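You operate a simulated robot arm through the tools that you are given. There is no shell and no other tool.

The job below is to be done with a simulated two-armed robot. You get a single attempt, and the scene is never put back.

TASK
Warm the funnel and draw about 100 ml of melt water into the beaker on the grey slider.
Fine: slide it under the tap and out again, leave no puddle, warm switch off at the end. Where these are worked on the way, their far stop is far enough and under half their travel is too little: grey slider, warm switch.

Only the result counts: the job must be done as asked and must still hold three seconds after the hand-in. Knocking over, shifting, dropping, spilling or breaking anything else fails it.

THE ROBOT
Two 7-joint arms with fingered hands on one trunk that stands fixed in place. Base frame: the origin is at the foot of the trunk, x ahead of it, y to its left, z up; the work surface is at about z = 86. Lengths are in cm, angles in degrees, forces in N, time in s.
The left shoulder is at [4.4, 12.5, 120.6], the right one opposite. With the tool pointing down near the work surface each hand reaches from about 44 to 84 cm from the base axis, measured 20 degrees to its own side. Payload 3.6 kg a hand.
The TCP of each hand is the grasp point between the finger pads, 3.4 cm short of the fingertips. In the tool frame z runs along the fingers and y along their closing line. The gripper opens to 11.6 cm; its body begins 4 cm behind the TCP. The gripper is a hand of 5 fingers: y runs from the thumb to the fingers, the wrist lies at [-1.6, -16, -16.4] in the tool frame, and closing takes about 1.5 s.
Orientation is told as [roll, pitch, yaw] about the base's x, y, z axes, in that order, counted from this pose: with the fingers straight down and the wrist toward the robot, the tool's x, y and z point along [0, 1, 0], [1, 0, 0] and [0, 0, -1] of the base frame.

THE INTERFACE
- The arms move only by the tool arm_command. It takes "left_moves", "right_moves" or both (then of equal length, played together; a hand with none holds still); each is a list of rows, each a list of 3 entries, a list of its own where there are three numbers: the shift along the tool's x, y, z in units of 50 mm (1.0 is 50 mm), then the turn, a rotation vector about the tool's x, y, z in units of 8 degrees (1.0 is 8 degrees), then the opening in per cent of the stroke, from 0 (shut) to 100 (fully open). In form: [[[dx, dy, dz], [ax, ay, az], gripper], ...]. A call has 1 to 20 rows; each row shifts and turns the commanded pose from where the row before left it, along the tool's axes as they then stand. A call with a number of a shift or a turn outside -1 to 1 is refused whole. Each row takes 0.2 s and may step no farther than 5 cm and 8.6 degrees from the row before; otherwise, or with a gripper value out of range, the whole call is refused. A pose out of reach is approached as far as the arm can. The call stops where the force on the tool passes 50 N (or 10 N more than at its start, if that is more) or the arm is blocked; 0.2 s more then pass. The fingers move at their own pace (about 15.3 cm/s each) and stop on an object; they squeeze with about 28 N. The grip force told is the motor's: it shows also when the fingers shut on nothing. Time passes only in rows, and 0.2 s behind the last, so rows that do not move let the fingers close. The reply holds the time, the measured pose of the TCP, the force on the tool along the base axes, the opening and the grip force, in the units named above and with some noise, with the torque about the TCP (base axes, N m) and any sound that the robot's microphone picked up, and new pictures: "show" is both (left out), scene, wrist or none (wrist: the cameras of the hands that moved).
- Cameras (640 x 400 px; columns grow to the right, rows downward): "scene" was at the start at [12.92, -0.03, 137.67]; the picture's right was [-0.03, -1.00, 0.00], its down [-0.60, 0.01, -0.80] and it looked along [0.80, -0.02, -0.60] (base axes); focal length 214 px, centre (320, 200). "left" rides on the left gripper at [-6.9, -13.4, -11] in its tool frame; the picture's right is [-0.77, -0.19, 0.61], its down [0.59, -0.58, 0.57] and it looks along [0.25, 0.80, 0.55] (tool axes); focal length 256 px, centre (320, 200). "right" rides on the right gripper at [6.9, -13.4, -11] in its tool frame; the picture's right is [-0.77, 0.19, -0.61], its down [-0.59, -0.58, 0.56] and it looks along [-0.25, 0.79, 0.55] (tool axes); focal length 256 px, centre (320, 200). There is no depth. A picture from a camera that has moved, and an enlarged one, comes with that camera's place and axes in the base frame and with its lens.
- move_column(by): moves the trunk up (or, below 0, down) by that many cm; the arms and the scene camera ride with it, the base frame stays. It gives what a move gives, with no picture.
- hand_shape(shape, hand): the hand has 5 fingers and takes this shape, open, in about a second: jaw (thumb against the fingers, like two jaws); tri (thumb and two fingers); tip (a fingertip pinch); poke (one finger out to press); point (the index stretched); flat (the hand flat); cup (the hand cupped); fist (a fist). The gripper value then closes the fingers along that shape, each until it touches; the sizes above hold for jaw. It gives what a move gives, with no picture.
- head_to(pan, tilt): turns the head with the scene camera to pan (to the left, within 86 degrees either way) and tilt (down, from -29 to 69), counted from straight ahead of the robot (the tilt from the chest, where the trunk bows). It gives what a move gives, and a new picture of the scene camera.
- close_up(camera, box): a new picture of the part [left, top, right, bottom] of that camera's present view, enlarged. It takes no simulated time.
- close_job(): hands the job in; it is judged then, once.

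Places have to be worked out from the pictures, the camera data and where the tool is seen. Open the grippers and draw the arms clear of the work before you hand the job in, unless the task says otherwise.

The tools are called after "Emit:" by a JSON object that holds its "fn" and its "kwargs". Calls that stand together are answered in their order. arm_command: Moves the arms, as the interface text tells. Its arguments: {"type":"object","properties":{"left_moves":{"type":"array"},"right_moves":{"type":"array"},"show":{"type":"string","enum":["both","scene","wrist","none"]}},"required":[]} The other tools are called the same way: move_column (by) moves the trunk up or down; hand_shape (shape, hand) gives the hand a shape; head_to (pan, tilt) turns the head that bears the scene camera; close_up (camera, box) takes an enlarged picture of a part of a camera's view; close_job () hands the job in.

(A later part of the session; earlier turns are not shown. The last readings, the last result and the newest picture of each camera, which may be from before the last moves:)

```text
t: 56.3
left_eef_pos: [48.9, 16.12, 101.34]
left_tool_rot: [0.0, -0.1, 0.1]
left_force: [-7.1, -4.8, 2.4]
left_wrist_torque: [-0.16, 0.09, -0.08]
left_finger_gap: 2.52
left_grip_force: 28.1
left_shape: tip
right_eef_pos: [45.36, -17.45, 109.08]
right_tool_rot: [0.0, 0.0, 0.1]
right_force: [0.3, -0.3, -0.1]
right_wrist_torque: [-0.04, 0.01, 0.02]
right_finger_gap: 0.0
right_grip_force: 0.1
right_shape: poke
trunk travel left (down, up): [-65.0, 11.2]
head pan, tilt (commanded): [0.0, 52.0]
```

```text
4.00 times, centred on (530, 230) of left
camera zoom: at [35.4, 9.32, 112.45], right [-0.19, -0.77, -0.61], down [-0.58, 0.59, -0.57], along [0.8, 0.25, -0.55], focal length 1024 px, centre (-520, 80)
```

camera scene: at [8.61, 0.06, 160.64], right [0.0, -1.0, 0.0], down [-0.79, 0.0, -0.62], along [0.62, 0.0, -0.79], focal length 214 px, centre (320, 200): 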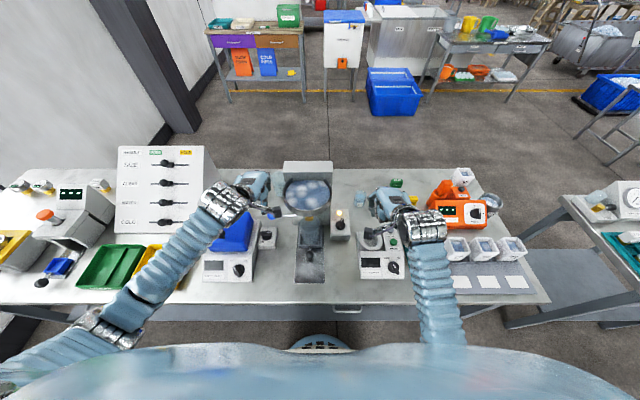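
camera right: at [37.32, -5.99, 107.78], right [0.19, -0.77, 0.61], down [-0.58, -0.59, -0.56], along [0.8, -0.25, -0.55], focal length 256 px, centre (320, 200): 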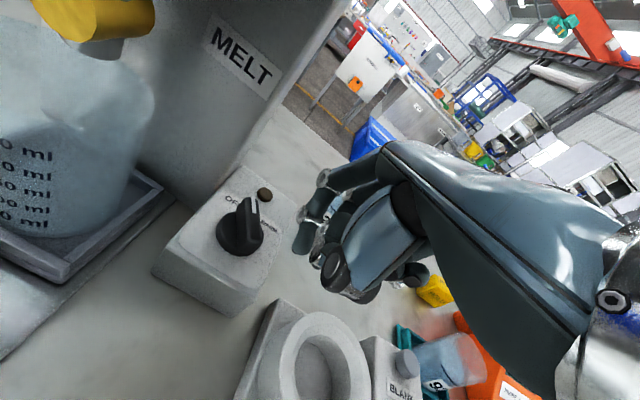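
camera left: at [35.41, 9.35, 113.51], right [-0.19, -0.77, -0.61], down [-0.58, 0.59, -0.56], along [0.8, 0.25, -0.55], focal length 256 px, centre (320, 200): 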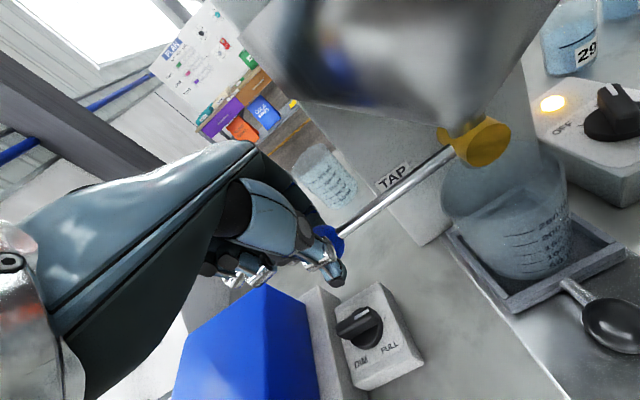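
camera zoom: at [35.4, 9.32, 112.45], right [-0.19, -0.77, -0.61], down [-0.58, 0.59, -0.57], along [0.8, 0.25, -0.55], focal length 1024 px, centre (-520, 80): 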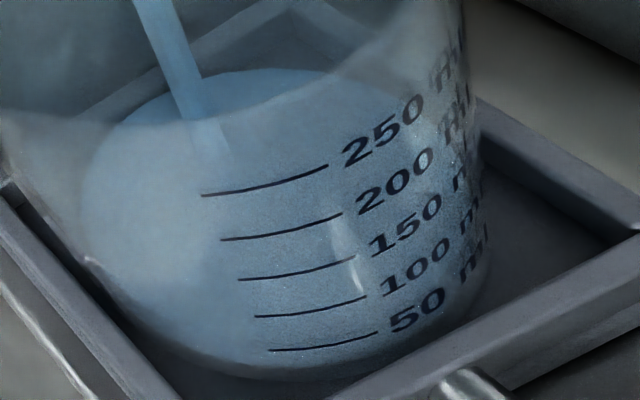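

I estimate roughly 40-50 ml by geometry, but the steep views make it uncertain. While it keeps filling, I bring the idle right hand back to the low, tilted pose near the slider, where its camera saw the beaker almost side-on.

Emit:
{"fn": "arm_command", "kwargs": {"right_moves": [[[0.158, -0.206, 0], [0, 0, -0.9375], 0], [[0.183, -0.184, 0], [0, 0, -0.9375], 0], [[0.206, -0.158, 0], [0, 0, -0.9375], 0], [[0.225, -0.13, 0], [0, 0, -0.9375], 0], [[0.24, -0.099, 0], [0, 0, -0.9375], 0], [[0.251, -0.067, 0], [0, 0, -0.9375], 0], [[0.257, -0.034, 0], [0, 0, -0.9375], 0], [[0.26, 0, 0], [0, 0, -0.9375], 0], [[0.257, 0.034, 0], [0, 0, -0.9375], 0], [[0.251, 0.067, 0], [0, 0, -0.9375], 0], [[0.24, 0.099, 0], [0, 0, -0.9375], 0], [[0.225, 0.13, 0], [0, 0, -0.9375], 0], [[0.067, 0.167, 0.433], [0, -0.9375, 0], 0], [[0.123, 0.167, 0.421], [0, -0.9375, 0], 0], [[0.177, 0.167, 0.401], [0, -0.9375, 0], 0], [[0.227, 0.167, 0.375], [0, -0.9375, 0], 0], [[0.274, 0.167, 0.342], [0, -0.9375, 0], 0], [[0.317, 0.167, 0.303], [0, -0.9375, 0], 0]], "show": "both"}}

Emit:
{"fn": "close_up", "kwargs": {"camera": "scene", "box": [302, 218, 327, 246]}}

```text
t: 60.1
left_eef_pos: [48.95, 16.16, 101.38]
left_tool_rot: [0.1, -0.1, 0.0]
left_force: [-6.7, -2.4, 1.4]
left_wrist_torque: [-0.17, 0.11, -0.09]
left_finger_gap: 2.51
left_grip_force: 27.8
left_shape: tip
right_eef_pos: [30.99, -3.1, 95.98]
right_tool_rot: [-45.2, -0.1, 90.1]
right_force: [-0.2, 0.0, -0.1]
right_wrist_torque: [0.04, 0.0, -0.03]
right_finger_gap: 0.0
right_grip_force: 0.0
right_shape: poke
trunk travel left (down, up): [-65.0, 11.2]
head pan, tilt (commanded): [0.0, 52.0]
camera scene: at [8.52, 0.01, 160.64], right [0.0, -1.0, 0.0], down [-0.79, 0.0, -0.62], along [0.62, 0.0, -0.79], focal length 214 px, centre (320, 200)
camera right: at [18.37, -16.55, 98.89], right [0.11, 0.19, 0.98], down [0.82, -0.58, 0.02], along [0.57, 0.8, -0.22], focal length 256 px, centre (320, 200)
```

scene: 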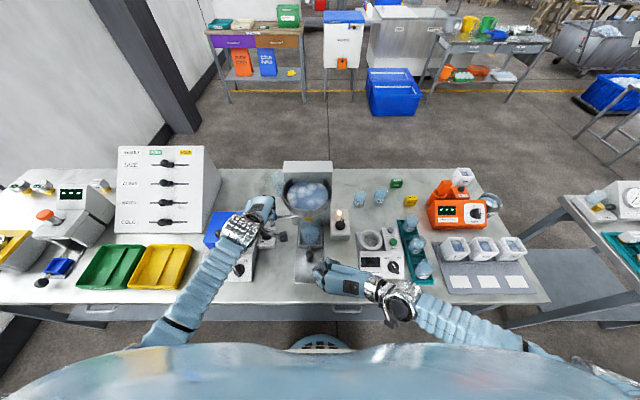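
right: 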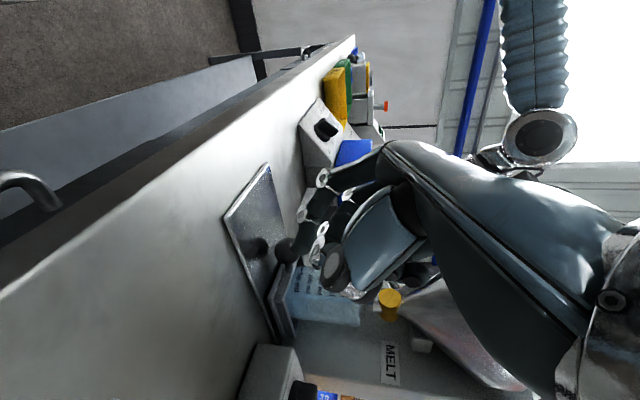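

```text
14.29 times, centred on (314, 232) of scene
camera zoom: at [8.52, 0.01, 160.64], right [0.0, -1.0, 0.0], down [-0.79, 0.0, -0.62], along [0.62, 0.0, -0.79], focal length 3064 px, centre (399, -257)
```

zoom: 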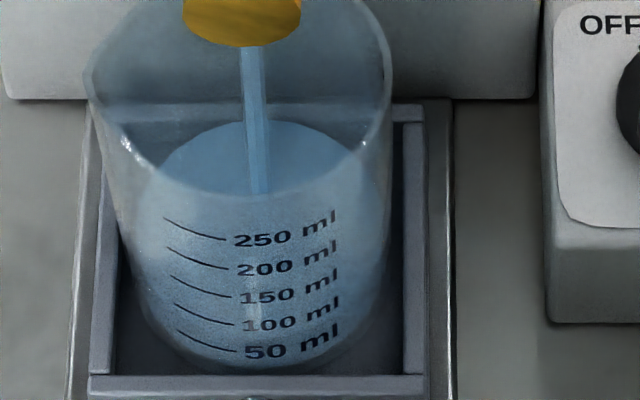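

The scene view shows another 12 ml or so in 3.8 s. Now the side-on view from the right wrist camera.

Emit:
{"fn": "close_up", "kwargs": {"camera": "right", "box": [265, 240, 385, 340]}}

Emit:
{"fn": "close_up", "kwargs": {"camera": "right", "box": [280, 260, 340, 330]}}

```text
4.00 times, centred on (325, 290) of right
camera zoom: at [18.37, -16.55, 98.89], right [0.11, 0.19, 0.98], down [0.82, -0.58, 0.02], along [0.57, 0.8, -0.22], focal length 1024 px, centre (300, -160)
```

zoom: 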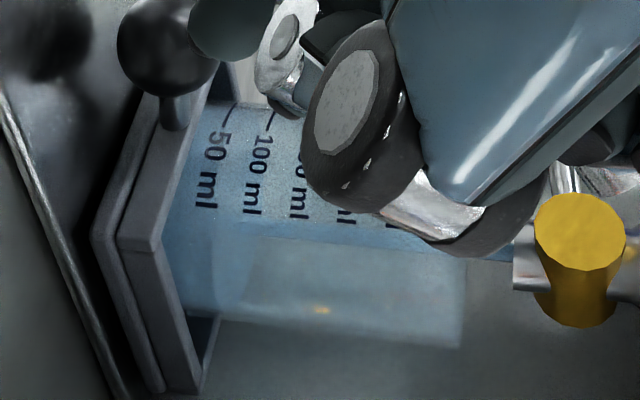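

```text
5.71 times, centred on (310, 295) of right
camera zoom: at [18.37, -16.55, 98.89], right [0.11, 0.19, 0.98], down [0.82, -0.58, 0.02], along [0.57, 0.8, -0.22], focal length 1463 px, centre (377, -343)
```

zoom: 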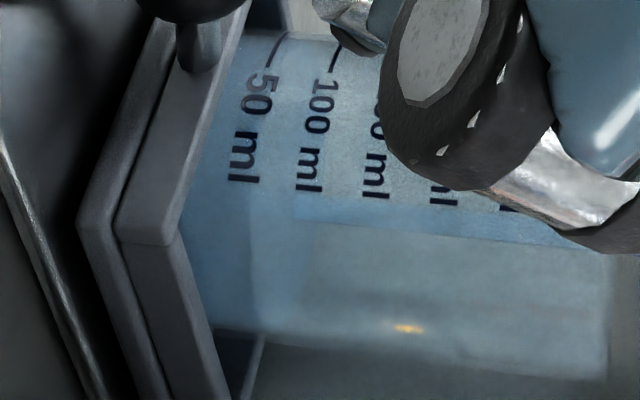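

This side view shows the waterline directly: it's a little above the 50 ml line, about 58 ml. The thumb covers the upper marks, so I shift the right hand a little to uncover them.

Emit:
{"fn": "arm_command", "kwargs": {"right_moves": [[[0.424, 0.42, -0.424], [0, 0, 0], 0], [[0, 0, 0], [0, 0, 0], 0]], "show": "wrist"}}

Emit:
{"fn": "close_up", "kwargs": {"camera": "right", "box": [270, 280, 370, 380]}}

```text
t: 60.7
left_eef_pos: [48.79, 16.18, 101.43]
left_tool_rot: [0.2, 0.0, -0.1]
left_force: [-6.9, -3.9, 2.1]
left_wrist_torque: [-0.17, 0.05, -0.08]
left_finger_gap: 2.51
left_grip_force: 28.7
left_shape: tip
right_eef_pos: [27.94, -0.96, 96.07]
right_tool_rot: [-45.1, -0.1, 90.2]
right_force: [-0.2, 0.6, 0.5]
right_wrist_torque: [0.0, 0.03, 0.01]
right_finger_gap: 0.02
right_grip_force: 0.1
right_shape: poke
trunk travel left (down, up): [-65.0, 11.2]
head pan, tilt (commanded): [0.0, 52.0]
camera right: at [15.25, -14.32, 98.87], right [0.11, 0.19, 0.98], down [0.82, -0.58, 0.02], along [0.57, 0.8, -0.22], focal length 256 px, centre (320, 200)
```

right: 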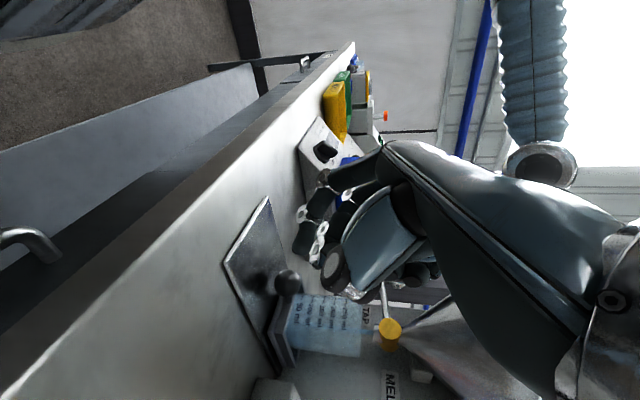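

```text
4.00 times, centred on (320, 330) of right
camera zoom: at [15.25, -14.32, 98.87], right [0.11, 0.19, 0.98], down [0.82, -0.58, 0.02], along [0.57, 0.8, -0.22], focal length 1024 px, centre (320, -320)
```

zoom: 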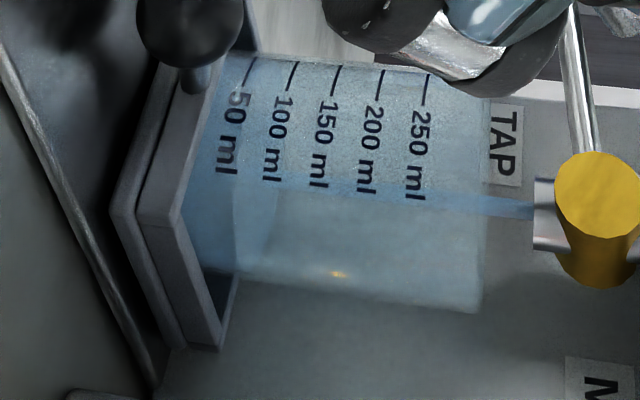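

Now the whole scale is visible. I enlarge around the waterline.

Emit:
{"fn": "close_up", "kwargs": {"camera": "right", "box": [295, 285, 350, 365]}}

Emit:
{"fn": "close_up", "kwargs": {"camera": "right", "box": [310, 310, 340, 350]}}

```text
5.00 times, centred on (322, 325) of right
camera zoom: at [15.25, -14.32, 98.87], right [0.11, 0.19, 0.98], down [0.82, -0.58, 0.02], along [0.57, 0.8, -0.22], focal length 1280 px, centre (308, -425)
```

zoom: 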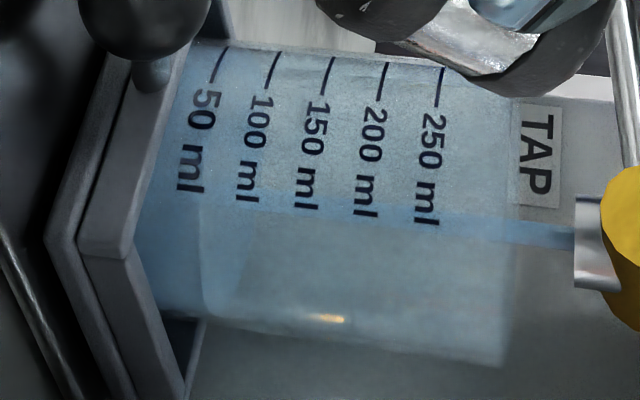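

```text
10.00 times, centred on (325, 330) of right
camera zoom: at [15.25, -14.32, 98.87], right [0.11, 0.19, 0.98], down [0.82, -0.58, 0.02], along [0.57, 0.8, -0.22], focal length 2560 px, centre (270, -1100)
```

zoom: 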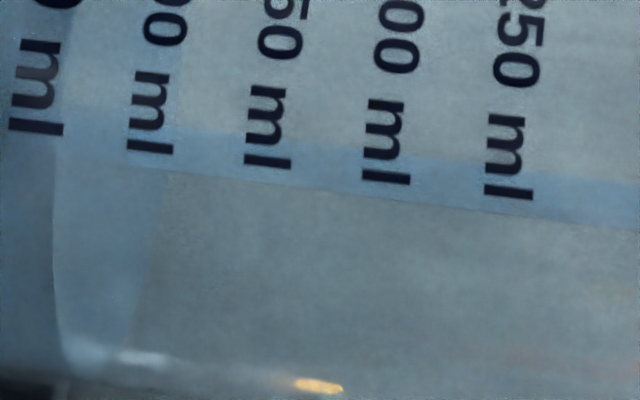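

Side-on, the near edge of the surface reads about 58 ml at t = 60.7. At about 3.3 ml/s I need roughly 12 s more, so I hold for 8 s in two calls and re-measure.

Emit:
{"fn": "arm_command", "kwargs": {"left_moves": [[[0, 0, 0], [0, 0, 0], 0], [[0, 0, 0], [0, 0, 0], 0], [[0, 0, 0], [0, 0, 0], 0], [[0, 0, 0], [0, 0, 0], 0], [[0, 0, 0], [0, 0, 0], 0], [[0, 0, 0], [0, 0, 0], 0], [[0, 0, 0], [0, 0, 0], 0], [[0, 0, 0], [0, 0, 0], 0], [[0, 0, 0], [0, 0, 0], 0], [[0, 0, 0], [0, 0, 0], 0], [[0, 0, 0], [0, 0, 0], 0], [[0, 0, 0], [0, 0, 0], 0], [[0, 0, 0], [0, 0, 0], 0], [[0, 0, 0], [0, 0, 0], 0], [[0, 0, 0], [0, 0, 0], 0], [[0, 0, 0], [0, 0, 0], 0], [[0, 0, 0], [0, 0, 0], 0], [[0, 0, 0], [0, 0, 0], 0], [[0, 0, 0], [0, 0, 0], 0], [[0, 0, 0], [0, 0, 0], 0]], "show": "none"}}

Emit:
{"fn": "close_up", "kwargs": {"camera": "right", "box": [310, 310, 340, 350]}}

Emit:
{"fn": "close_up", "kwargs": {"camera": "right", "box": [295, 285, 350, 365]}}

```text
t: 64.9
left_eef_pos: [48.77, 16.04, 101.52]
left_tool_rot: [0.0, 0.0, -0.1]
left_force: [-6.7, -2.9, 1.7]
left_wrist_torque: [-0.13, 0.11, -0.11]
left_finger_gap: 2.52
left_grip_force: 28.1
left_shape: tip
right_eef_pos: [27.98, -0.91, 96.02]
right_tool_rot: [-45.1, 0.0, 90.1]
right_force: [-0.2, -0.2, -0.3]
right_wrist_torque: [-0.03, 0.01, 0.03]
right_finger_gap: 0.01
right_grip_force: 0.1
right_shape: poke
trunk travel left (down, up): [-65.0, 11.2]
head pan, tilt (commanded): [0.0, 52.0]
```

```text
10.00 times, centred on (325, 330) of right
camera zoom: at [15.23, -14.31, 98.88], right [0.11, 0.19, 0.98], down [0.82, -0.58, 0.02], along [0.57, 0.8, -0.22], focal length 2560 px, centre (270, -1100)
```

zoom: 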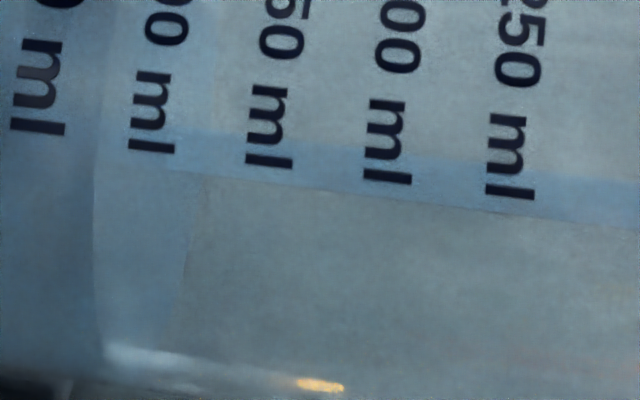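

```text
5.00 times, centred on (322, 325) of right
camera zoom: at [15.23, -14.31, 98.88], right [0.11, 0.19, 0.98], down [0.82, -0.58, 0.02], along [0.57, 0.8, -0.22], focal length 1280 px, centre (308, -425)
```

zoom: 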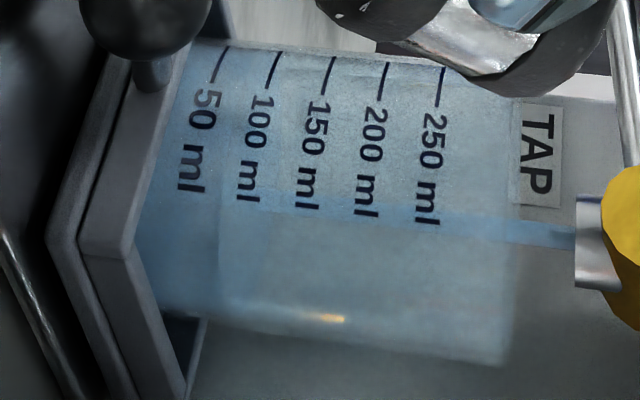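

The level now reads about 76 ml (4.1 ml/s by this view). I hold for 2.8 s more.

Emit:
{"fn": "arm_command", "kwargs": {"left_moves": [[[0, 0, 0], [0, 0, 0], 0], [[0, 0, 0], [0, 0, 0], 0], [[0, 0, 0], [0, 0, 0], 0], [[0, 0, 0], [0, 0, 0], 0], [[0, 0, 0], [0, 0, 0], 0], [[0, 0, 0], [0, 0, 0], 0], [[0, 0, 0], [0, 0, 0], 0], [[0, 0, 0], [0, 0, 0], 0], [[0, 0, 0], [0, 0, 0], 0], [[0, 0, 0], [0, 0, 0], 0], [[0, 0, 0], [0, 0, 0], 0], [[0, 0, 0], [0, 0, 0], 0], [[0, 0, 0], [0, 0, 0], 0]], "show": "none"}}

Emit:
{"fn": "close_up", "kwargs": {"camera": "right", "box": [310, 310, 340, 350]}}

Emit:
{"fn": "close_up", "kwargs": {"camera": "scene", "box": [302, 218, 327, 246]}}

```text
t: 67.7
left_eef_pos: [48.77, 16.2, 101.33]
left_tool_rot: [0.0, 0.0, 0.0]
left_force: [-7.2, -4.0, 1.1]
left_wrist_torque: [-0.13, 0.11, -0.09]
left_finger_gap: 2.53
left_grip_force: 28.3
left_shape: tip
right_eef_pos: [27.8, -0.84, 95.99]
right_tool_rot: [-45.0, 0.0, 90.0]
right_force: [-1.5, -0.7, -0.3]
right_wrist_torque: [0.01, -0.02, -0.01]
right_finger_gap: 0.02
right_grip_force: 0.0
right_shape: poke
trunk travel left (down, up): [-65.0, 11.2]
head pan, tilt (commanded): [0.0, 52.0]
```

```text
10.00 times, centred on (325, 330) of right
camera zoom: at [15.23, -14.31, 98.88], right [0.11, 0.19, 0.98], down [0.82, -0.58, 0.02], along [0.57, 0.8, -0.22], focal length 2560 px, centre (270, -1100)
```

zoom: 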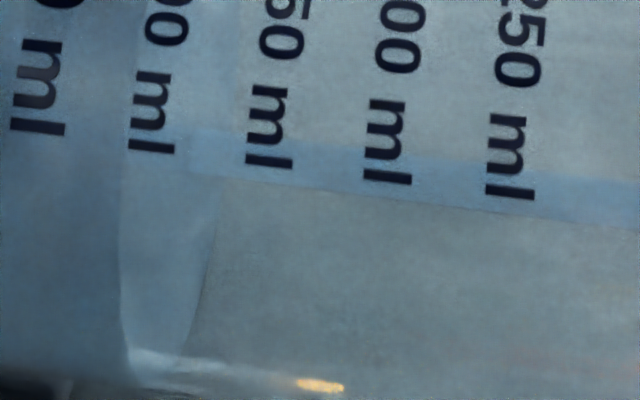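

```text
14.29 times, centred on (314, 232) of scene
camera zoom: at [8.5, 0.0, 160.64], right [0.0, -1.0, 0.0], down [-0.79, 0.0, -0.62], along [0.62, 0.0, -0.79], focal length 3064 px, centre (399, -257)
```

zoom: 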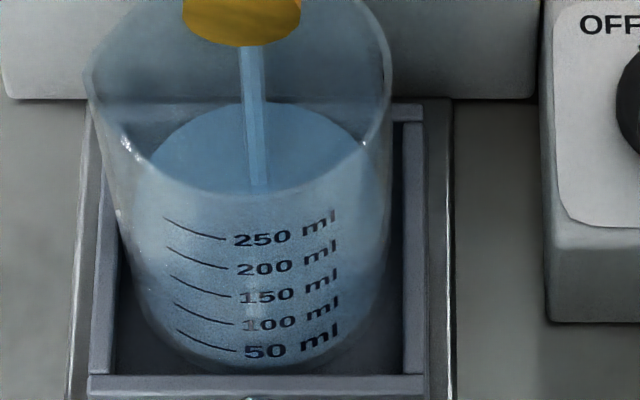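

Reads about 87 ml now. I hold for 2 s more and then lift the lever back to closed in the same call.

Emit:
{"fn": "arm_command", "kwargs": {"left_moves": [[[0, 0, 0], [0, 0, 0], 0], [[0, 0, 0], [0, 0, 0], 0], [[0, 0, 0], [0, 0, 0], 0], [[0, 0, 0], [0, 0, 0], 0], [[0, 0, 0], [0, 0, 0], 0], [[0, 0, 0], [0, 0, 0], 0], [[0, 0, 0], [0, 0, 0], 0], [[0, 0, 0], [0, 0, 0], 0], [[0, 0, 0], [0, 0, 0], 0], [[0, 0, 0], [0, 0, 0], 0], [[0, 0, -0.1], [0, 0, 0], 0], [[0, 0, -0.1], [0, 0, 0], 0], [[0, 0, -0.07], [0, 0, 0], 0], [[0, 0, 0], [0, 0, 0], 0]], "show": "none"}}

Emit:
{"fn": "close_up", "kwargs": {"camera": "right", "box": [310, 310, 340, 350]}}

Emit:
{"fn": "close_up", "kwargs": {"camera": "right", "box": [295, 285, 350, 365]}}

Emit:
{"fn": "close_up", "kwargs": {"camera": "scene", "box": [302, 218, 327, 246]}}

```text
t: 70.7
left_eef_pos: [48.86, 16.18, 102.69]
left_tool_rot: [0.0, 0.0, 0.0]
left_force: [-8.4, -0.2, 0.1]
left_wrist_torque: [0.03, 0.1, 0.01]
left_finger_gap: 2.5
left_grip_force: 27.8
left_shape: tip
right_eef_pos: [27.93, -0.85, 96.01]
right_tool_rot: [-45.0, 0.1, 90.0]
right_force: [0.3, 0.2, 0.4]
right_wrist_torque: [0.0, 0.0, -0.01]
right_finger_gap: 0.0
right_grip_force: 0.1
right_shape: poke
trunk travel left (down, up): [-65.0, 11.2]
head pan, tilt (commanded): [0.0, 52.0]
```

```text
10.00 times, centred on (325, 330) of right
camera zoom: at [15.22, -14.28, 98.89], right [0.11, 0.19, 0.98], down [0.82, -0.58, 0.02], along [0.57, 0.8, -0.22], focal length 2560 px, centre (270, -1100)
```

zoom: 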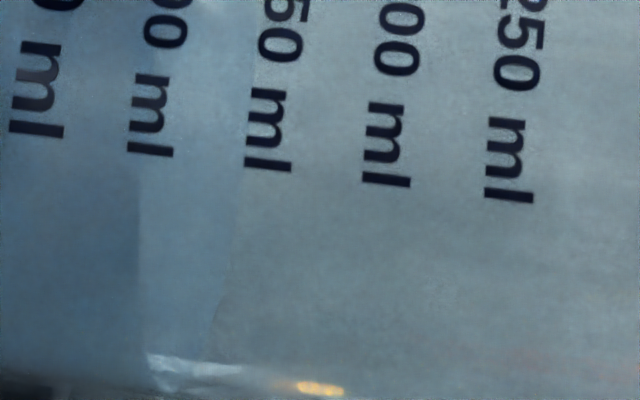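

```text
5.00 times, centred on (322, 325) of right
camera zoom: at [15.22, -14.28, 98.89], right [0.11, 0.19, 0.98], down [0.82, -0.58, 0.02], along [0.57, 0.8, -0.22], focal length 1280 px, centre (308, -425)
```

zoom: 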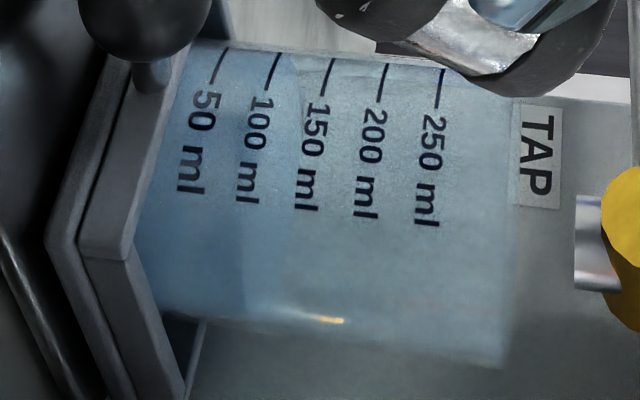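

```text
14.29 times, centred on (314, 232) of scene
camera zoom: at [8.47, 0.06, 160.64], right [0.0, -1.0, 0.0], down [-0.79, 0.0, -0.62], along [0.62, 0.0, -0.79], focal length 3064 px, centre (399, -257)
```

zoom: 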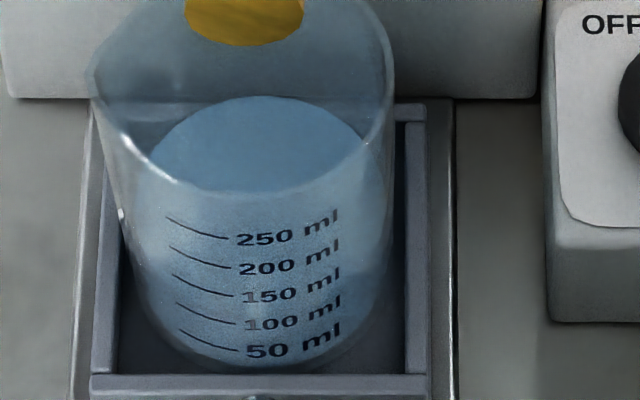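

The stream has stopped and the side view reads about 97-100 ml. I release the ball with the left hand and lift straight up off it.

Emit:
{"fn": "arm_command", "kwargs": {"left_moves": [[[0, 0, 0], [0, 0, 0], 15], [[0, 0, 0], [0, 0, 0], 30], [[0, 0, 0], [0, 0, 0], 45], [[0, 0, 0], [0, 0, 0], 60], [[0, 0, 0], [0, 0, 0], 60], [[0, 0, -0.2], [0, 0, 0], 60], [[0, 0, -0.4], [0, 0, 0], 60], [[0, 0, -0.6], [0, 0, 0], 60], [[0, 0, -0.8], [0, 0, 0], 60]], "show": "scene"}}

Emit:
{"fn": "close_up", "kwargs": {"camera": "right", "box": [290, 260, 420, 360]}}

Emit:
{"fn": "close_up", "kwargs": {"camera": "scene", "box": [240, 180, 350, 270]}}

Emit:
{"fn": "close_up", "kwargs": {"camera": "right", "box": [310, 310, 340, 350]}}

```text
t: 72.7
left_eef_pos: [49.21, 16.01, 112.6]
left_tool_rot: [0.0, 0.0, 0.0]
left_force: [-0.6, -0.2, 0.6]
left_wrist_torque: [0.01, -0.02, 0.02]
left_finger_gap: 6.9
left_grip_force: 0.0
left_shape: tip
right_eef_pos: [28.05, -1.0, 95.97]
right_tool_rot: [-45.1, 0.0, 90.1]
right_force: [0.3, -0.1, 0.6]
right_wrist_torque: [-0.01, 0.0, 0.01]
right_finger_gap: 0.0
right_grip_force: 0.1
right_shape: poke
trunk travel left (down, up): [-65.0, 11.2]
head pan, tilt (commanded): [0.0, 52.0]
camera scene: at [8.65, 0.03, 160.64], right [0.0, -1.0, 0.0], down [-0.79, 0.0, -0.62], along [0.62, 0.0, -0.79], focal length 214 px, centre (320, 200)
```

scene: 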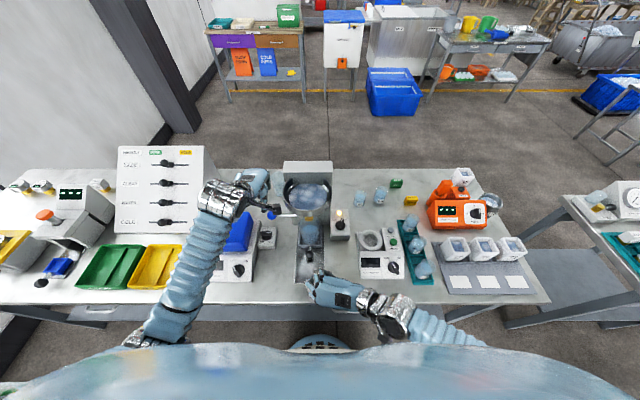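

```text
4.00 times, centred on (355, 310) of right
camera zoom: at [15.31, -14.29, 98.87], right [0.11, 0.19, 0.98], down [0.82, -0.58, 0.02], along [0.57, 0.8, -0.22], focal length 1024 px, centre (180, -240)
```

zoom: 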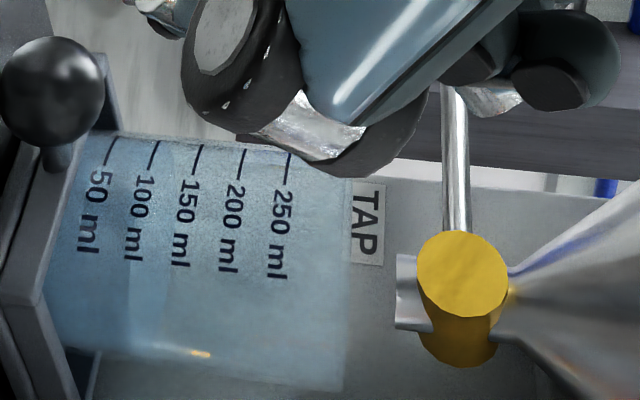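

```text
4.44 times, centred on (295, 225) of scene
camera zoom: at [8.65, 0.03, 160.64], right [0.0, -1.0, 0.0], down [-0.79, 0.0, -0.62], along [0.62, 0.0, -0.79], focal length 953 px, centre (431, 89)
```

zoom: 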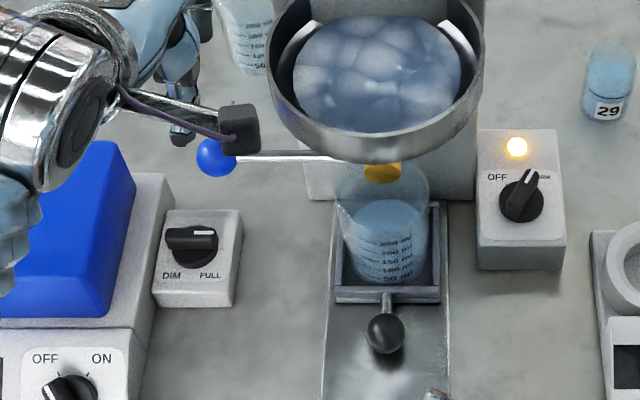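

```text
10.00 times, centred on (325, 330) of right
camera zoom: at [15.31, -14.29, 98.87], right [0.11, 0.19, 0.98], down [0.82, -0.58, 0.02], along [0.57, 0.8, -0.22], focal length 2560 px, centre (270, -1100)
```

zoom: 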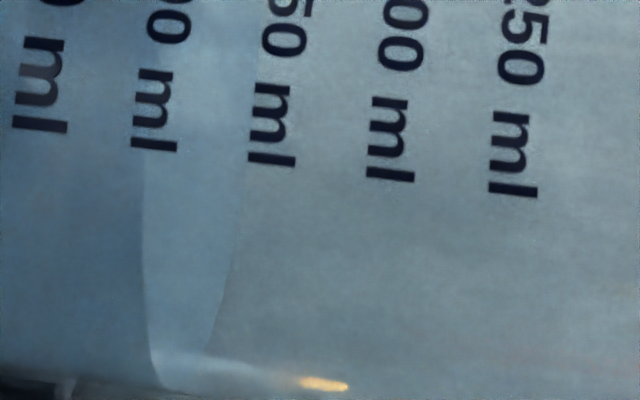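

Tap closed, lever level, no dripping, 97 ml or so in the beaker. The slider knob now sits at [40.15, 3.6, 88.7]. I switch the right hand to the tip pinch and bring it back around the knob.

Emit:
{"fn": "hand_shape", "kwargs": {"shape": "tip", "hand": "right"}}

Emit:
{"fn": "arm_command", "kwargs": {"right_moves": [[[0, 0, 0], [0, 0, 0], 60], [[0, 0, 0], [0, 0, 0], 60], [[-0.354, 0.45, 0.354], [0, 0, 0], 60], [[-0.354, 0.45, 0.354], [0, 0, 0], 60], [[-0.283, 0, 0.566], [0, 0, 0], 60], [[0.0707, 0, 0.495], [0, 0, 0], 60], [[0, 0, 0], [0, 0, 0], 60]], "show": "both"}}

Emit:
{"fn": "close_up", "kwargs": {"camera": "right", "box": [200, 160, 440, 340]}}

Emit:
{"fn": "close_up", "kwargs": {"camera": "scene", "box": [270, 200, 350, 290]}}

```text
t: 73.6
left_eef_pos: [49.16, 16.0, 112.62]
left_tool_rot: [0.0, 0.1, 0.0]
left_force: [0.1, -0.8, -0.4]
left_wrist_torque: [-0.01, 0.0, -0.02]
left_finger_gap: 6.89
left_grip_force: 0.1
left_shape: tip
right_eef_pos: [27.91, -0.92, 95.91]
right_tool_rot: [-45.1, -0.1, 90.0]
right_force: [-0.2, 0.4, -0.9]
right_wrist_torque: [0.02, 0.02, 0.0]
right_finger_gap: 11.58
right_grip_force: 0.0
right_shape: tip
trunk travel left (down, up): [-65.0, 11.2]
head pan, tilt (commanded): [0.0, 52.0]
```

```text
t: 75.2
left_eef_pos: [49.21, 16.11, 112.69]
left_tool_rot: [0.0, 0.0, 0.0]
left_force: [0.3, 0.4, -0.5]
left_wrist_torque: [-0.02, 0.0, 0.02]
left_finger_gap: 6.92
left_grip_force: 0.0
left_shape: tip
right_eef_pos: [37.61, 3.46, 92.98]
right_tool_rot: [-45.0, 0.0, 90.0]
right_force: [-0.2, 0.5, -0.4]
right_wrist_torque: [0.0, 0.03, 0.01]
right_finger_gap: 7.04
right_grip_force: 0.0
right_shape: tip
trunk travel left (down, up): [-65.0, 11.2]
head pan, tilt (commanded): [0.0, 52.0]
camera scene: at [8.62, 0.04, 160.64], right [0.0, -1.0, 0.0], down [-0.79, 0.0, -0.62], along [0.62, 0.0, -0.79], focal length 214 px, centre (320, 200)
camera right: at [25.0, -9.84, 95.94], right [0.11, 0.19, 0.98], down [0.82, -0.58, 0.02], along [0.57, 0.8, -0.22], focal length 256 px, centre (320, 200)
```

scene: 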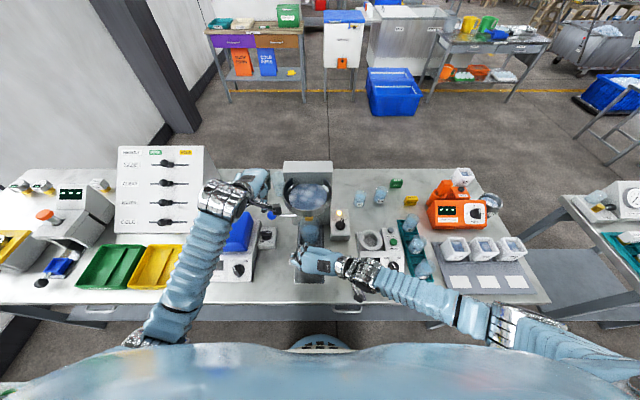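
right: 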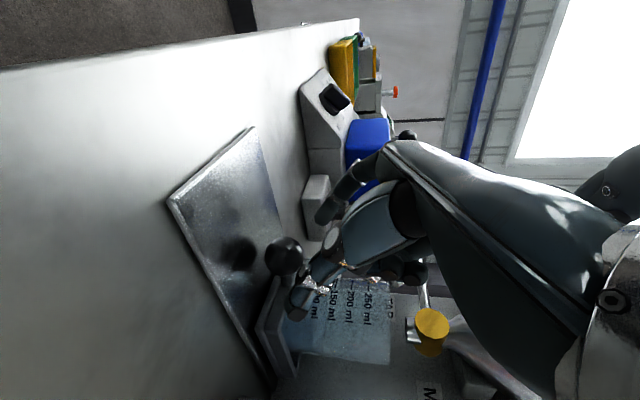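

```text
2.22 times, centred on (320, 250) of right
camera zoom: at [25.0, -9.84, 95.94], right [0.11, 0.19, 0.98], down [0.82, -0.58, 0.02], along [0.57, 0.8, -0.22], focal length 569 px, centre (320, 89)
```

zoom: 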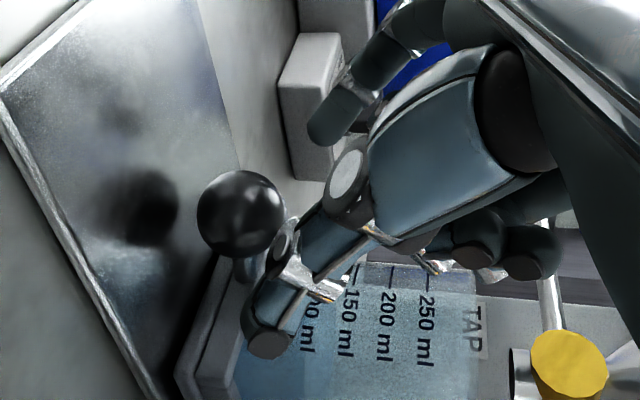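

```text
4.44 times, centred on (310, 245) of scene
camera zoom: at [8.62, 0.04, 160.64], right [0.0, -1.0, 0.0], down [-0.79, 0.0, -0.62], along [0.62, 0.0, -0.79], focal length 953 px, centre (364, 0)
```

zoom: 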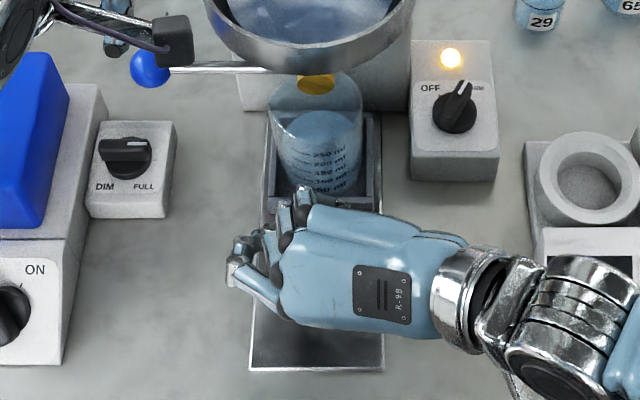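

Knob confirmed at [40.2, 3.6, 88.6] between open thumb and index. I move in to the grasp point and close.

Emit:
{"fn": "arm_command", "kwargs": {"right_moves": [[[0.0566, 0.01, 0.2546], [0, 0, 0], 60], [[0.0566, 0, 0.2546], [0, 0, 0], 60], [[0, 0, 0], [0, 0, 0], 60], [[0, 0, 0], [0, 0, 0], 40], [[0, 0, 0], [0, 0, 0], 20], [[0, 0, 0], [0, 0, 0], 10], [[0, 0, 0], [0, 0, 0], 0], [[0, 0, 0], [0, 0, 0], 0], [[0, 0, 0], [0, 0, 0], 0]], "show": "none"}}

Emit:
{"fn": "close_up", "kwargs": {"camera": "right", "box": [200, 160, 440, 340]}}

Emit:
{"fn": "close_up", "kwargs": {"camera": "scene", "box": [270, 200, 350, 290]}}

```text
t: 77.2
left_eef_pos: [49.12, 16.03, 112.6]
left_tool_rot: [0.0, -0.1, 0.0]
left_force: [-0.1, 0.4, -0.5]
left_wrist_torque: [-0.02, -0.03, 0.0]
left_finger_gap: 6.9
left_grip_force: 0.2
left_shape: tip
right_eef_pos: [39.02, 3.64, 91.02]
right_tool_rot: [-45.2, -0.3, 90.1]
right_force: [0.2, -4.3, 15.4]
right_wrist_torque: [0.09, -0.21, 0.28]
right_finger_gap: 0.21
right_grip_force: 27.5
right_shape: tip
trunk travel left (down, up): [-65.0, 11.2]
head pan, tilt (commanded): [0.0, 52.0]
```

```text
2.22 times, centred on (320, 250) of right
camera zoom: at [26.41, -9.73, 93.77], right [0.11, 0.18, 0.98], down [0.82, -0.58, 0.02], along [0.57, 0.8, -0.21], focal length 569 px, centre (320, 89)
```

zoom: 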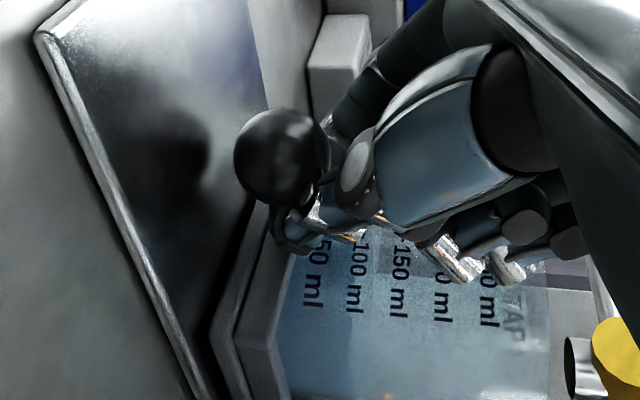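

```text
4.44 times, centred on (310, 245) of scene
camera zoom: at [8.53, -0.01, 160.66], right [0.0, -1.0, 0.0], down [-0.79, 0.0, -0.62], along [0.62, 0.0, -0.79], focal length 953 px, centre (364, 0)
```

zoom: 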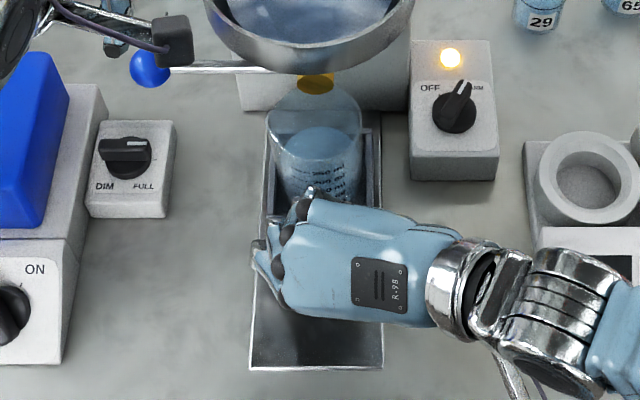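

The pads slid past the ball and closed behind it, hooking it from the tray side, pressing down with 15 N. Since the slider needs only about 1 N, I relieve the downward load slightly and pull gently 1 cm to test the hook.

Emit:
{"fn": "arm_command", "kwargs": {"right_moves": [[[-0.021, 0, -0.021], [0, 0, 0], 0], [[0.03, 0, -0.03], [0, 0, 0], 0], [[0.0424, 0, -0.0424], [0, 0, 0], 0], [[0.0424, 0, -0.0424], [0, 0, 0], 0], [[0.03, 0, -0.03], [0, 0, 0], 0]], "show": "none"}}

Emit:
{"fn": "close_up", "kwargs": {"camera": "right", "box": [200, 160, 440, 340]}}

Emit:
{"fn": "close_up", "kwargs": {"camera": "scene", "box": [270, 200, 350, 290]}}

```text
t: 78.4
left_eef_pos: [49.08, 16.08, 112.65]
left_tool_rot: [0.0, 0.0, 0.0]
left_force: [0.7, 0.3, 0.2]
left_wrist_torque: [0.01, -0.01, -0.01]
left_finger_gap: 6.91
left_grip_force: 0.1
left_shape: tip
right_eef_pos: [37.91, 3.55, 90.96]
right_tool_rot: [-45.0, -0.1, 90.0]
right_force: [0.3, -0.9, 11.8]
right_wrist_torque: [0.15, -0.08, 0.28]
right_finger_gap: 0.2
right_grip_force: 27.9
right_shape: tip
trunk travel left (down, up): [-65.0, 11.2]
head pan, tilt (commanded): [0.0, 52.0]
```

```text
2.22 times, centred on (320, 250) of right
camera zoom: at [25.26, -9.73, 93.87], right [0.11, 0.19, 0.98], down [0.82, -0.58, 0.02], along [0.57, 0.8, -0.22], focal length 569 px, centre (320, 89)
```

zoom: 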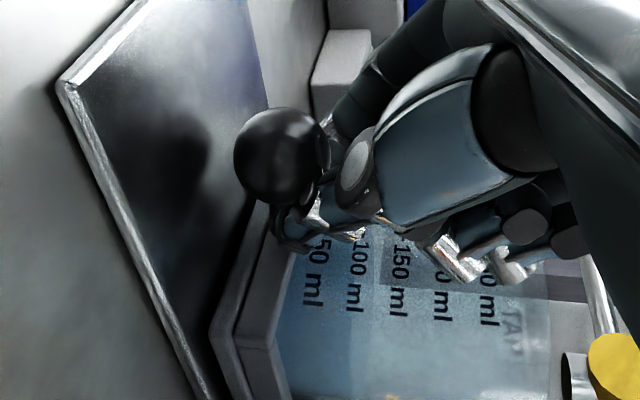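

```text
4.44 times, centred on (310, 245) of scene
camera zoom: at [8.56, 0.05, 160.64], right [0.0, -1.0, 0.0], down [-0.79, 0.0, -0.62], along [0.62, 0.0, -0.79], focal length 953 px, centre (364, 0)
```

zoom: 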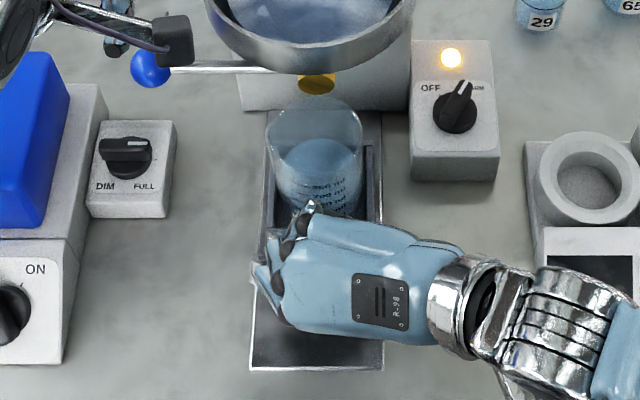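

The tray follows with almost no drag. I keep pulling smoothly, 6 cm more.

Emit:
{"fn": "arm_command", "kwargs": {"right_moves": [[[0.04, 0, -0.04], [0, 0, 0], 0], [[0.06, 0, -0.06], [0, 0, 0], 0], [[0.08, 0, -0.08], [0, 0, 0], 0], [[0.09, 0, -0.09], [0, 0, 0], 0], [[0.09, 0, -0.09], [0, 0, 0], 0], [[0.09, 0, -0.09], [0, 0, 0], 0], [[0.09, 0, -0.09], [0, 0, 0], 0], [[0.09, 0, -0.09], [0, 0, 0], 0], [[0.09, 0, -0.09], [0, 0, 0], 0], [[0.07, 0, -0.07], [0, 0, 0], 0], [[0.04, 0, -0.04], [0, 0, 0], 0]], "show": "none"}}

Emit:
{"fn": "close_up", "kwargs": {"camera": "right", "box": [200, 160, 440, 340]}}

Emit:
{"fn": "close_up", "kwargs": {"camera": "scene", "box": [260, 200, 360, 320]}}

```text
t: 80.8
left_eef_pos: [49.1, 16.13, 112.56]
left_tool_rot: [0.0, 0.1, 0.0]
left_force: [-0.6, -0.2, -0.8]
left_wrist_torque: [0.02, -0.01, -0.01]
left_finger_gap: 6.88
left_grip_force: 0.0
left_shape: tip
right_eef_pos: [32.25, 3.59, 91.08]
right_tool_rot: [-45.1, -0.1, 90.0]
right_force: [0.7, 0.3, 10.3]
right_wrist_torque: [0.16, -0.1, 0.31]
right_finger_gap: 0.21
right_grip_force: 28.4
right_shape: tip
trunk travel left (down, up): [-65.0, 11.2]
head pan, tilt (commanded): [0.0, 52.0]
```

```text
2.22 times, centred on (320, 250) of right
camera zoom: at [19.45, -9.75, 93.85], right [0.11, 0.19, 0.98], down [0.82, -0.58, 0.02], along [0.57, 0.8, -0.22], focal length 569 px, centre (320, 89)
```

zoom: 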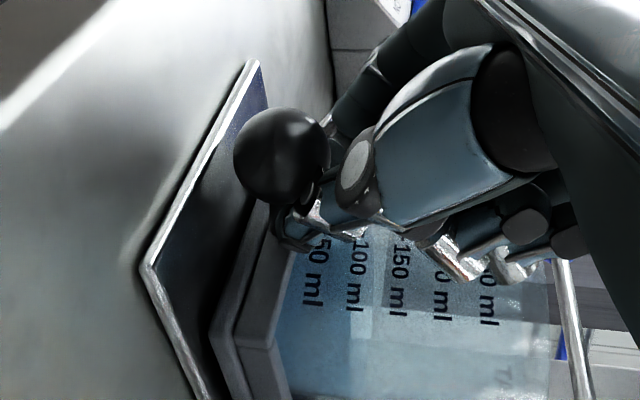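

```text
3.33 times, centred on (310, 260) of scene
camera zoom: at [8.58, 0.08, 160.64], right [0.0, -1.0, 0.0], down [-0.79, 0.0, -0.62], along [0.62, 0.0, -0.79], focal length 715 px, centre (353, 0)
```

zoom: 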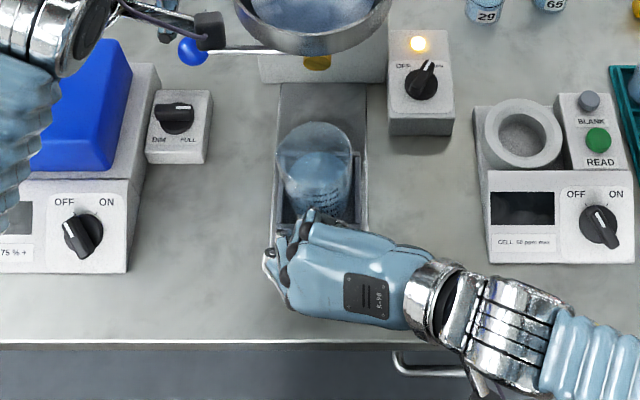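

Still tracking well, with no spill. I pull the remaining 4 cm, slowing toward the near stop.

Emit:
{"fn": "arm_command", "kwargs": {"right_moves": [[[0.04, 0, -0.04], [0, 0, 0], 0], [[0.07, 0, -0.07], [0, 0, 0], 0], [[0.08, 0, -0.08], [0, 0, 0], 0], [[0.09, 0, -0.09], [0, 0, 0], 0], [[0.09, 0, -0.09], [0, 0, 0], 0], [[0.07, 0, -0.07], [0, 0, 0], 0], [[0.05, 0, -0.05], [0, 0, 0], 0], [[0.04, 0, -0.04], [0, 0, 0], 0], [[0.02, 0, -0.02], [0, 0, 0], 0]], "show": "none"}}

Emit:
{"fn": "close_up", "kwargs": {"camera": "right", "box": [200, 160, 440, 340]}}

Emit:
{"fn": "close_up", "kwargs": {"camera": "scene", "box": [260, 200, 360, 320]}}

```text
t: 82.8
left_eef_pos: [49.99, 16.18, 112.29]
left_tool_rot: [-0.1, 0.4, 0.0]
left_force: [-0.1, 0.3, -0.4]
left_wrist_torque: [-0.01, 0.0, -0.03]
left_finger_gap: 6.9
left_grip_force: 0.0
left_shape: tip
right_eef_pos: [29.31, 3.46, 91.02]
right_tool_rot: [-44.9, 0.1, 90.0]
right_force: [34.7, 6.2, 7.0]
right_wrist_torque: [0.25, -0.63, 0.4]
right_finger_gap: 0.17
right_grip_force: 28.0
right_shape: tip
trunk travel left (down, up): [-65.0, 11.2]
head pan, tilt (commanded): [0.0, 52.0]
```

```text
2.22 times, centred on (320, 250) of right
camera zoom: at [16.6, -9.78, 93.91], right [0.11, 0.19, 0.98], down [0.82, -0.58, 0.02], along [0.57, 0.79, -0.22], focal length 569 px, centre (320, 89)
```

zoom: 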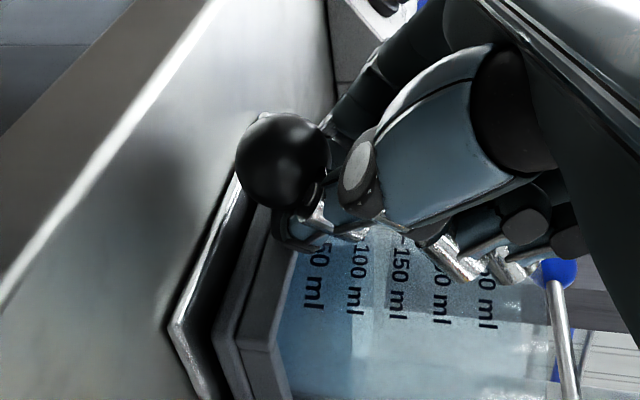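

```text
3.33 times, centred on (310, 260) of scene
camera zoom: at [10.46, 0.19, 160.65], right [0.0, -1.0, 0.0], down [-0.8, 0.0, -0.61], along [0.61, 0.0, -0.8], focal length 715 px, centre (353, 0)
```

zoom: 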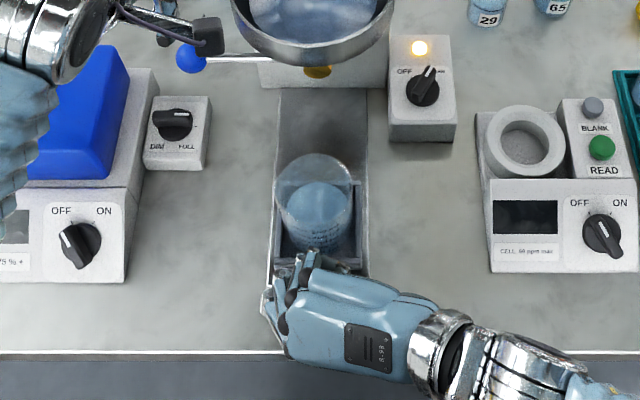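

The near stop is reached (35 N pull, tray fully out). I relax the pull, then open the fingers, back off and rise.

Emit:
{"fn": "arm_command", "kwargs": {"right_moves": [[[-0.045, 0, 0.045], [0, 0, 0], 0], [[-0.045, 0, 0.045], [0, 0, 0], 0], [[-0.035, 0, 0.035], [0, 0, 0], 0], [[0, 0, 0], [0, 0, 0], 0]], "show": "none"}}

```text
t: 83.8
left_eef_pos: [49.31, 16.03, 112.6]
left_tool_rot: [0.1, 0.1, 0.1]
left_force: [0.3, -1.0, -0.2]
left_wrist_torque: [0.0, 0.04, 0.03]
left_finger_gap: 6.9
left_grip_force: 0.0
left_shape: tip
right_eef_pos: [29.34, 3.63, 90.89]
right_tool_rot: [-45.0, -0.2, 90.0]
right_force: [20.7, 0.7, 14.6]
right_wrist_torque: [0.15, -0.51, 0.36]
right_finger_gap: 0.18
right_grip_force: 28.4
right_shape: tip
trunk travel left (down, up): [-65.0, 11.2]
head pan, tilt (commanded): [0.0, 52.0]
```

20 N of pull remains, so I ease off a little more.

Emit:
{"fn": "arm_command", "kwargs": {"right_moves": [[[-0.03, 0, 0.03], [0, 0, 0], 0], [[-0.02, 0, 0.02], [0, 0, 0], 0], [[0, 0, 0], [0, 0, 0], 0]], "show": "none"}}

```text
t: 84.6
left_eef_pos: [49.07, 15.93, 112.7]
left_tool_rot: [0.0, 0.0, 0.1]
left_force: [-0.2, -0.6, 0.6]
left_wrist_torque: [0.01, 0.01, 0.0]
left_finger_gap: 6.88
left_grip_force: 0.1
left_shape: tip
right_eef_pos: [29.38, 3.75, 91.0]
right_tool_rot: [-45.0, -0.1, 90.0]
right_force: [11.5, -1.2, 23.2]
right_wrist_torque: [0.08, -0.43, 0.32]
right_finger_gap: 0.19
right_grip_force: 28.4
right_shape: tip
trunk travel left (down, up): [-65.0, 11.2]
head pan, tilt (commanded): [0.0, 52.0]
```

The pull has dropped to 11 N, with the load now mostly downward. I shift slightly up and forward, then open the fingers.

Emit:
{"fn": "arm_command", "kwargs": {"right_moves": [[[-0.05, 0, 0], [0, 0, 0], 0], [[0, 0, 0], [0, 0, 0], 0], [[0, 0, 0], [0, 0, 0], 10], [[0, 0, 0], [0, 0, 0], 20], [[0, 0, 0], [0, 0, 0], 35], [[0, 0, 0], [0, 0, 0], 50], [[0, 0, 0], [0, 0, 0], 60], [[0, 0, 0], [0, 0, 0], 60]], "show": "none"}}

Emit:
{"fn": "close_up", "kwargs": {"camera": "right", "box": [200, 160, 440, 340]}}

Emit:
{"fn": "close_up", "kwargs": {"camera": "scene", "box": [260, 200, 360, 320]}}

```text
t: 86.4
left_eef_pos: [49.06, 16.03, 112.66]
left_tool_rot: [0.0, 0.0, 0.0]
left_force: [0.4, -0.4, -0.7]
left_wrist_torque: [0.0, -0.01, 0.05]
left_finger_gap: 6.88
left_grip_force: 0.0
left_shape: tip
right_eef_pos: [29.58, 3.62, 91.07]
right_tool_rot: [-45.0, 0.0, 90.0]
right_force: [0.6, 0.8, -0.6]
right_wrist_torque: [-0.03, -0.02, 0.0]
right_finger_gap: 6.87
right_grip_force: 0.0
right_shape: tip
trunk travel left (down, up): [-65.0, 11.2]
head pan, tilt (commanded): [0.0, 52.0]
```

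```text
2.22 times, centred on (320, 250) of right
camera zoom: at [16.92, -9.74, 93.96], right [0.11, 0.19, 0.98], down [0.82, -0.58, 0.02], along [0.57, 0.8, -0.22], focal length 569 px, centre (320, 89)
```

zoom: 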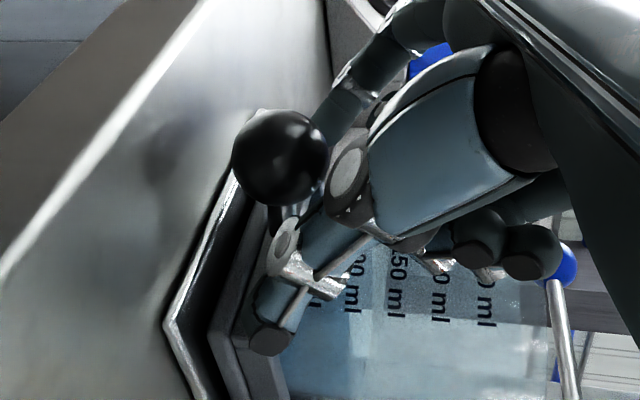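

```text
3.33 times, centred on (310, 260) of scene
camera zoom: at [8.64, 0.06, 160.64], right [0.0, -1.0, 0.0], down [-0.79, 0.0, -0.62], along [0.62, 0.0, -0.79], focal length 715 px, centre (353, 0)
```

zoom: 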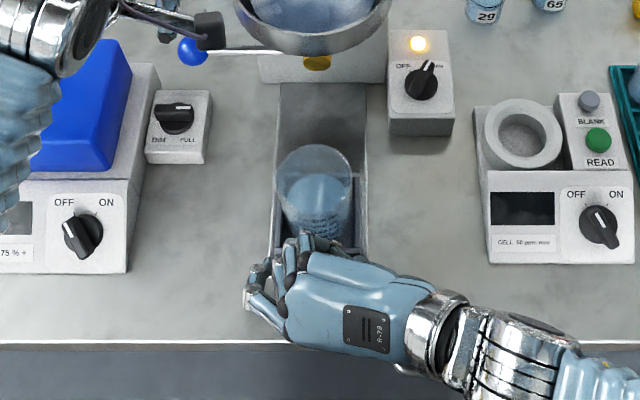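

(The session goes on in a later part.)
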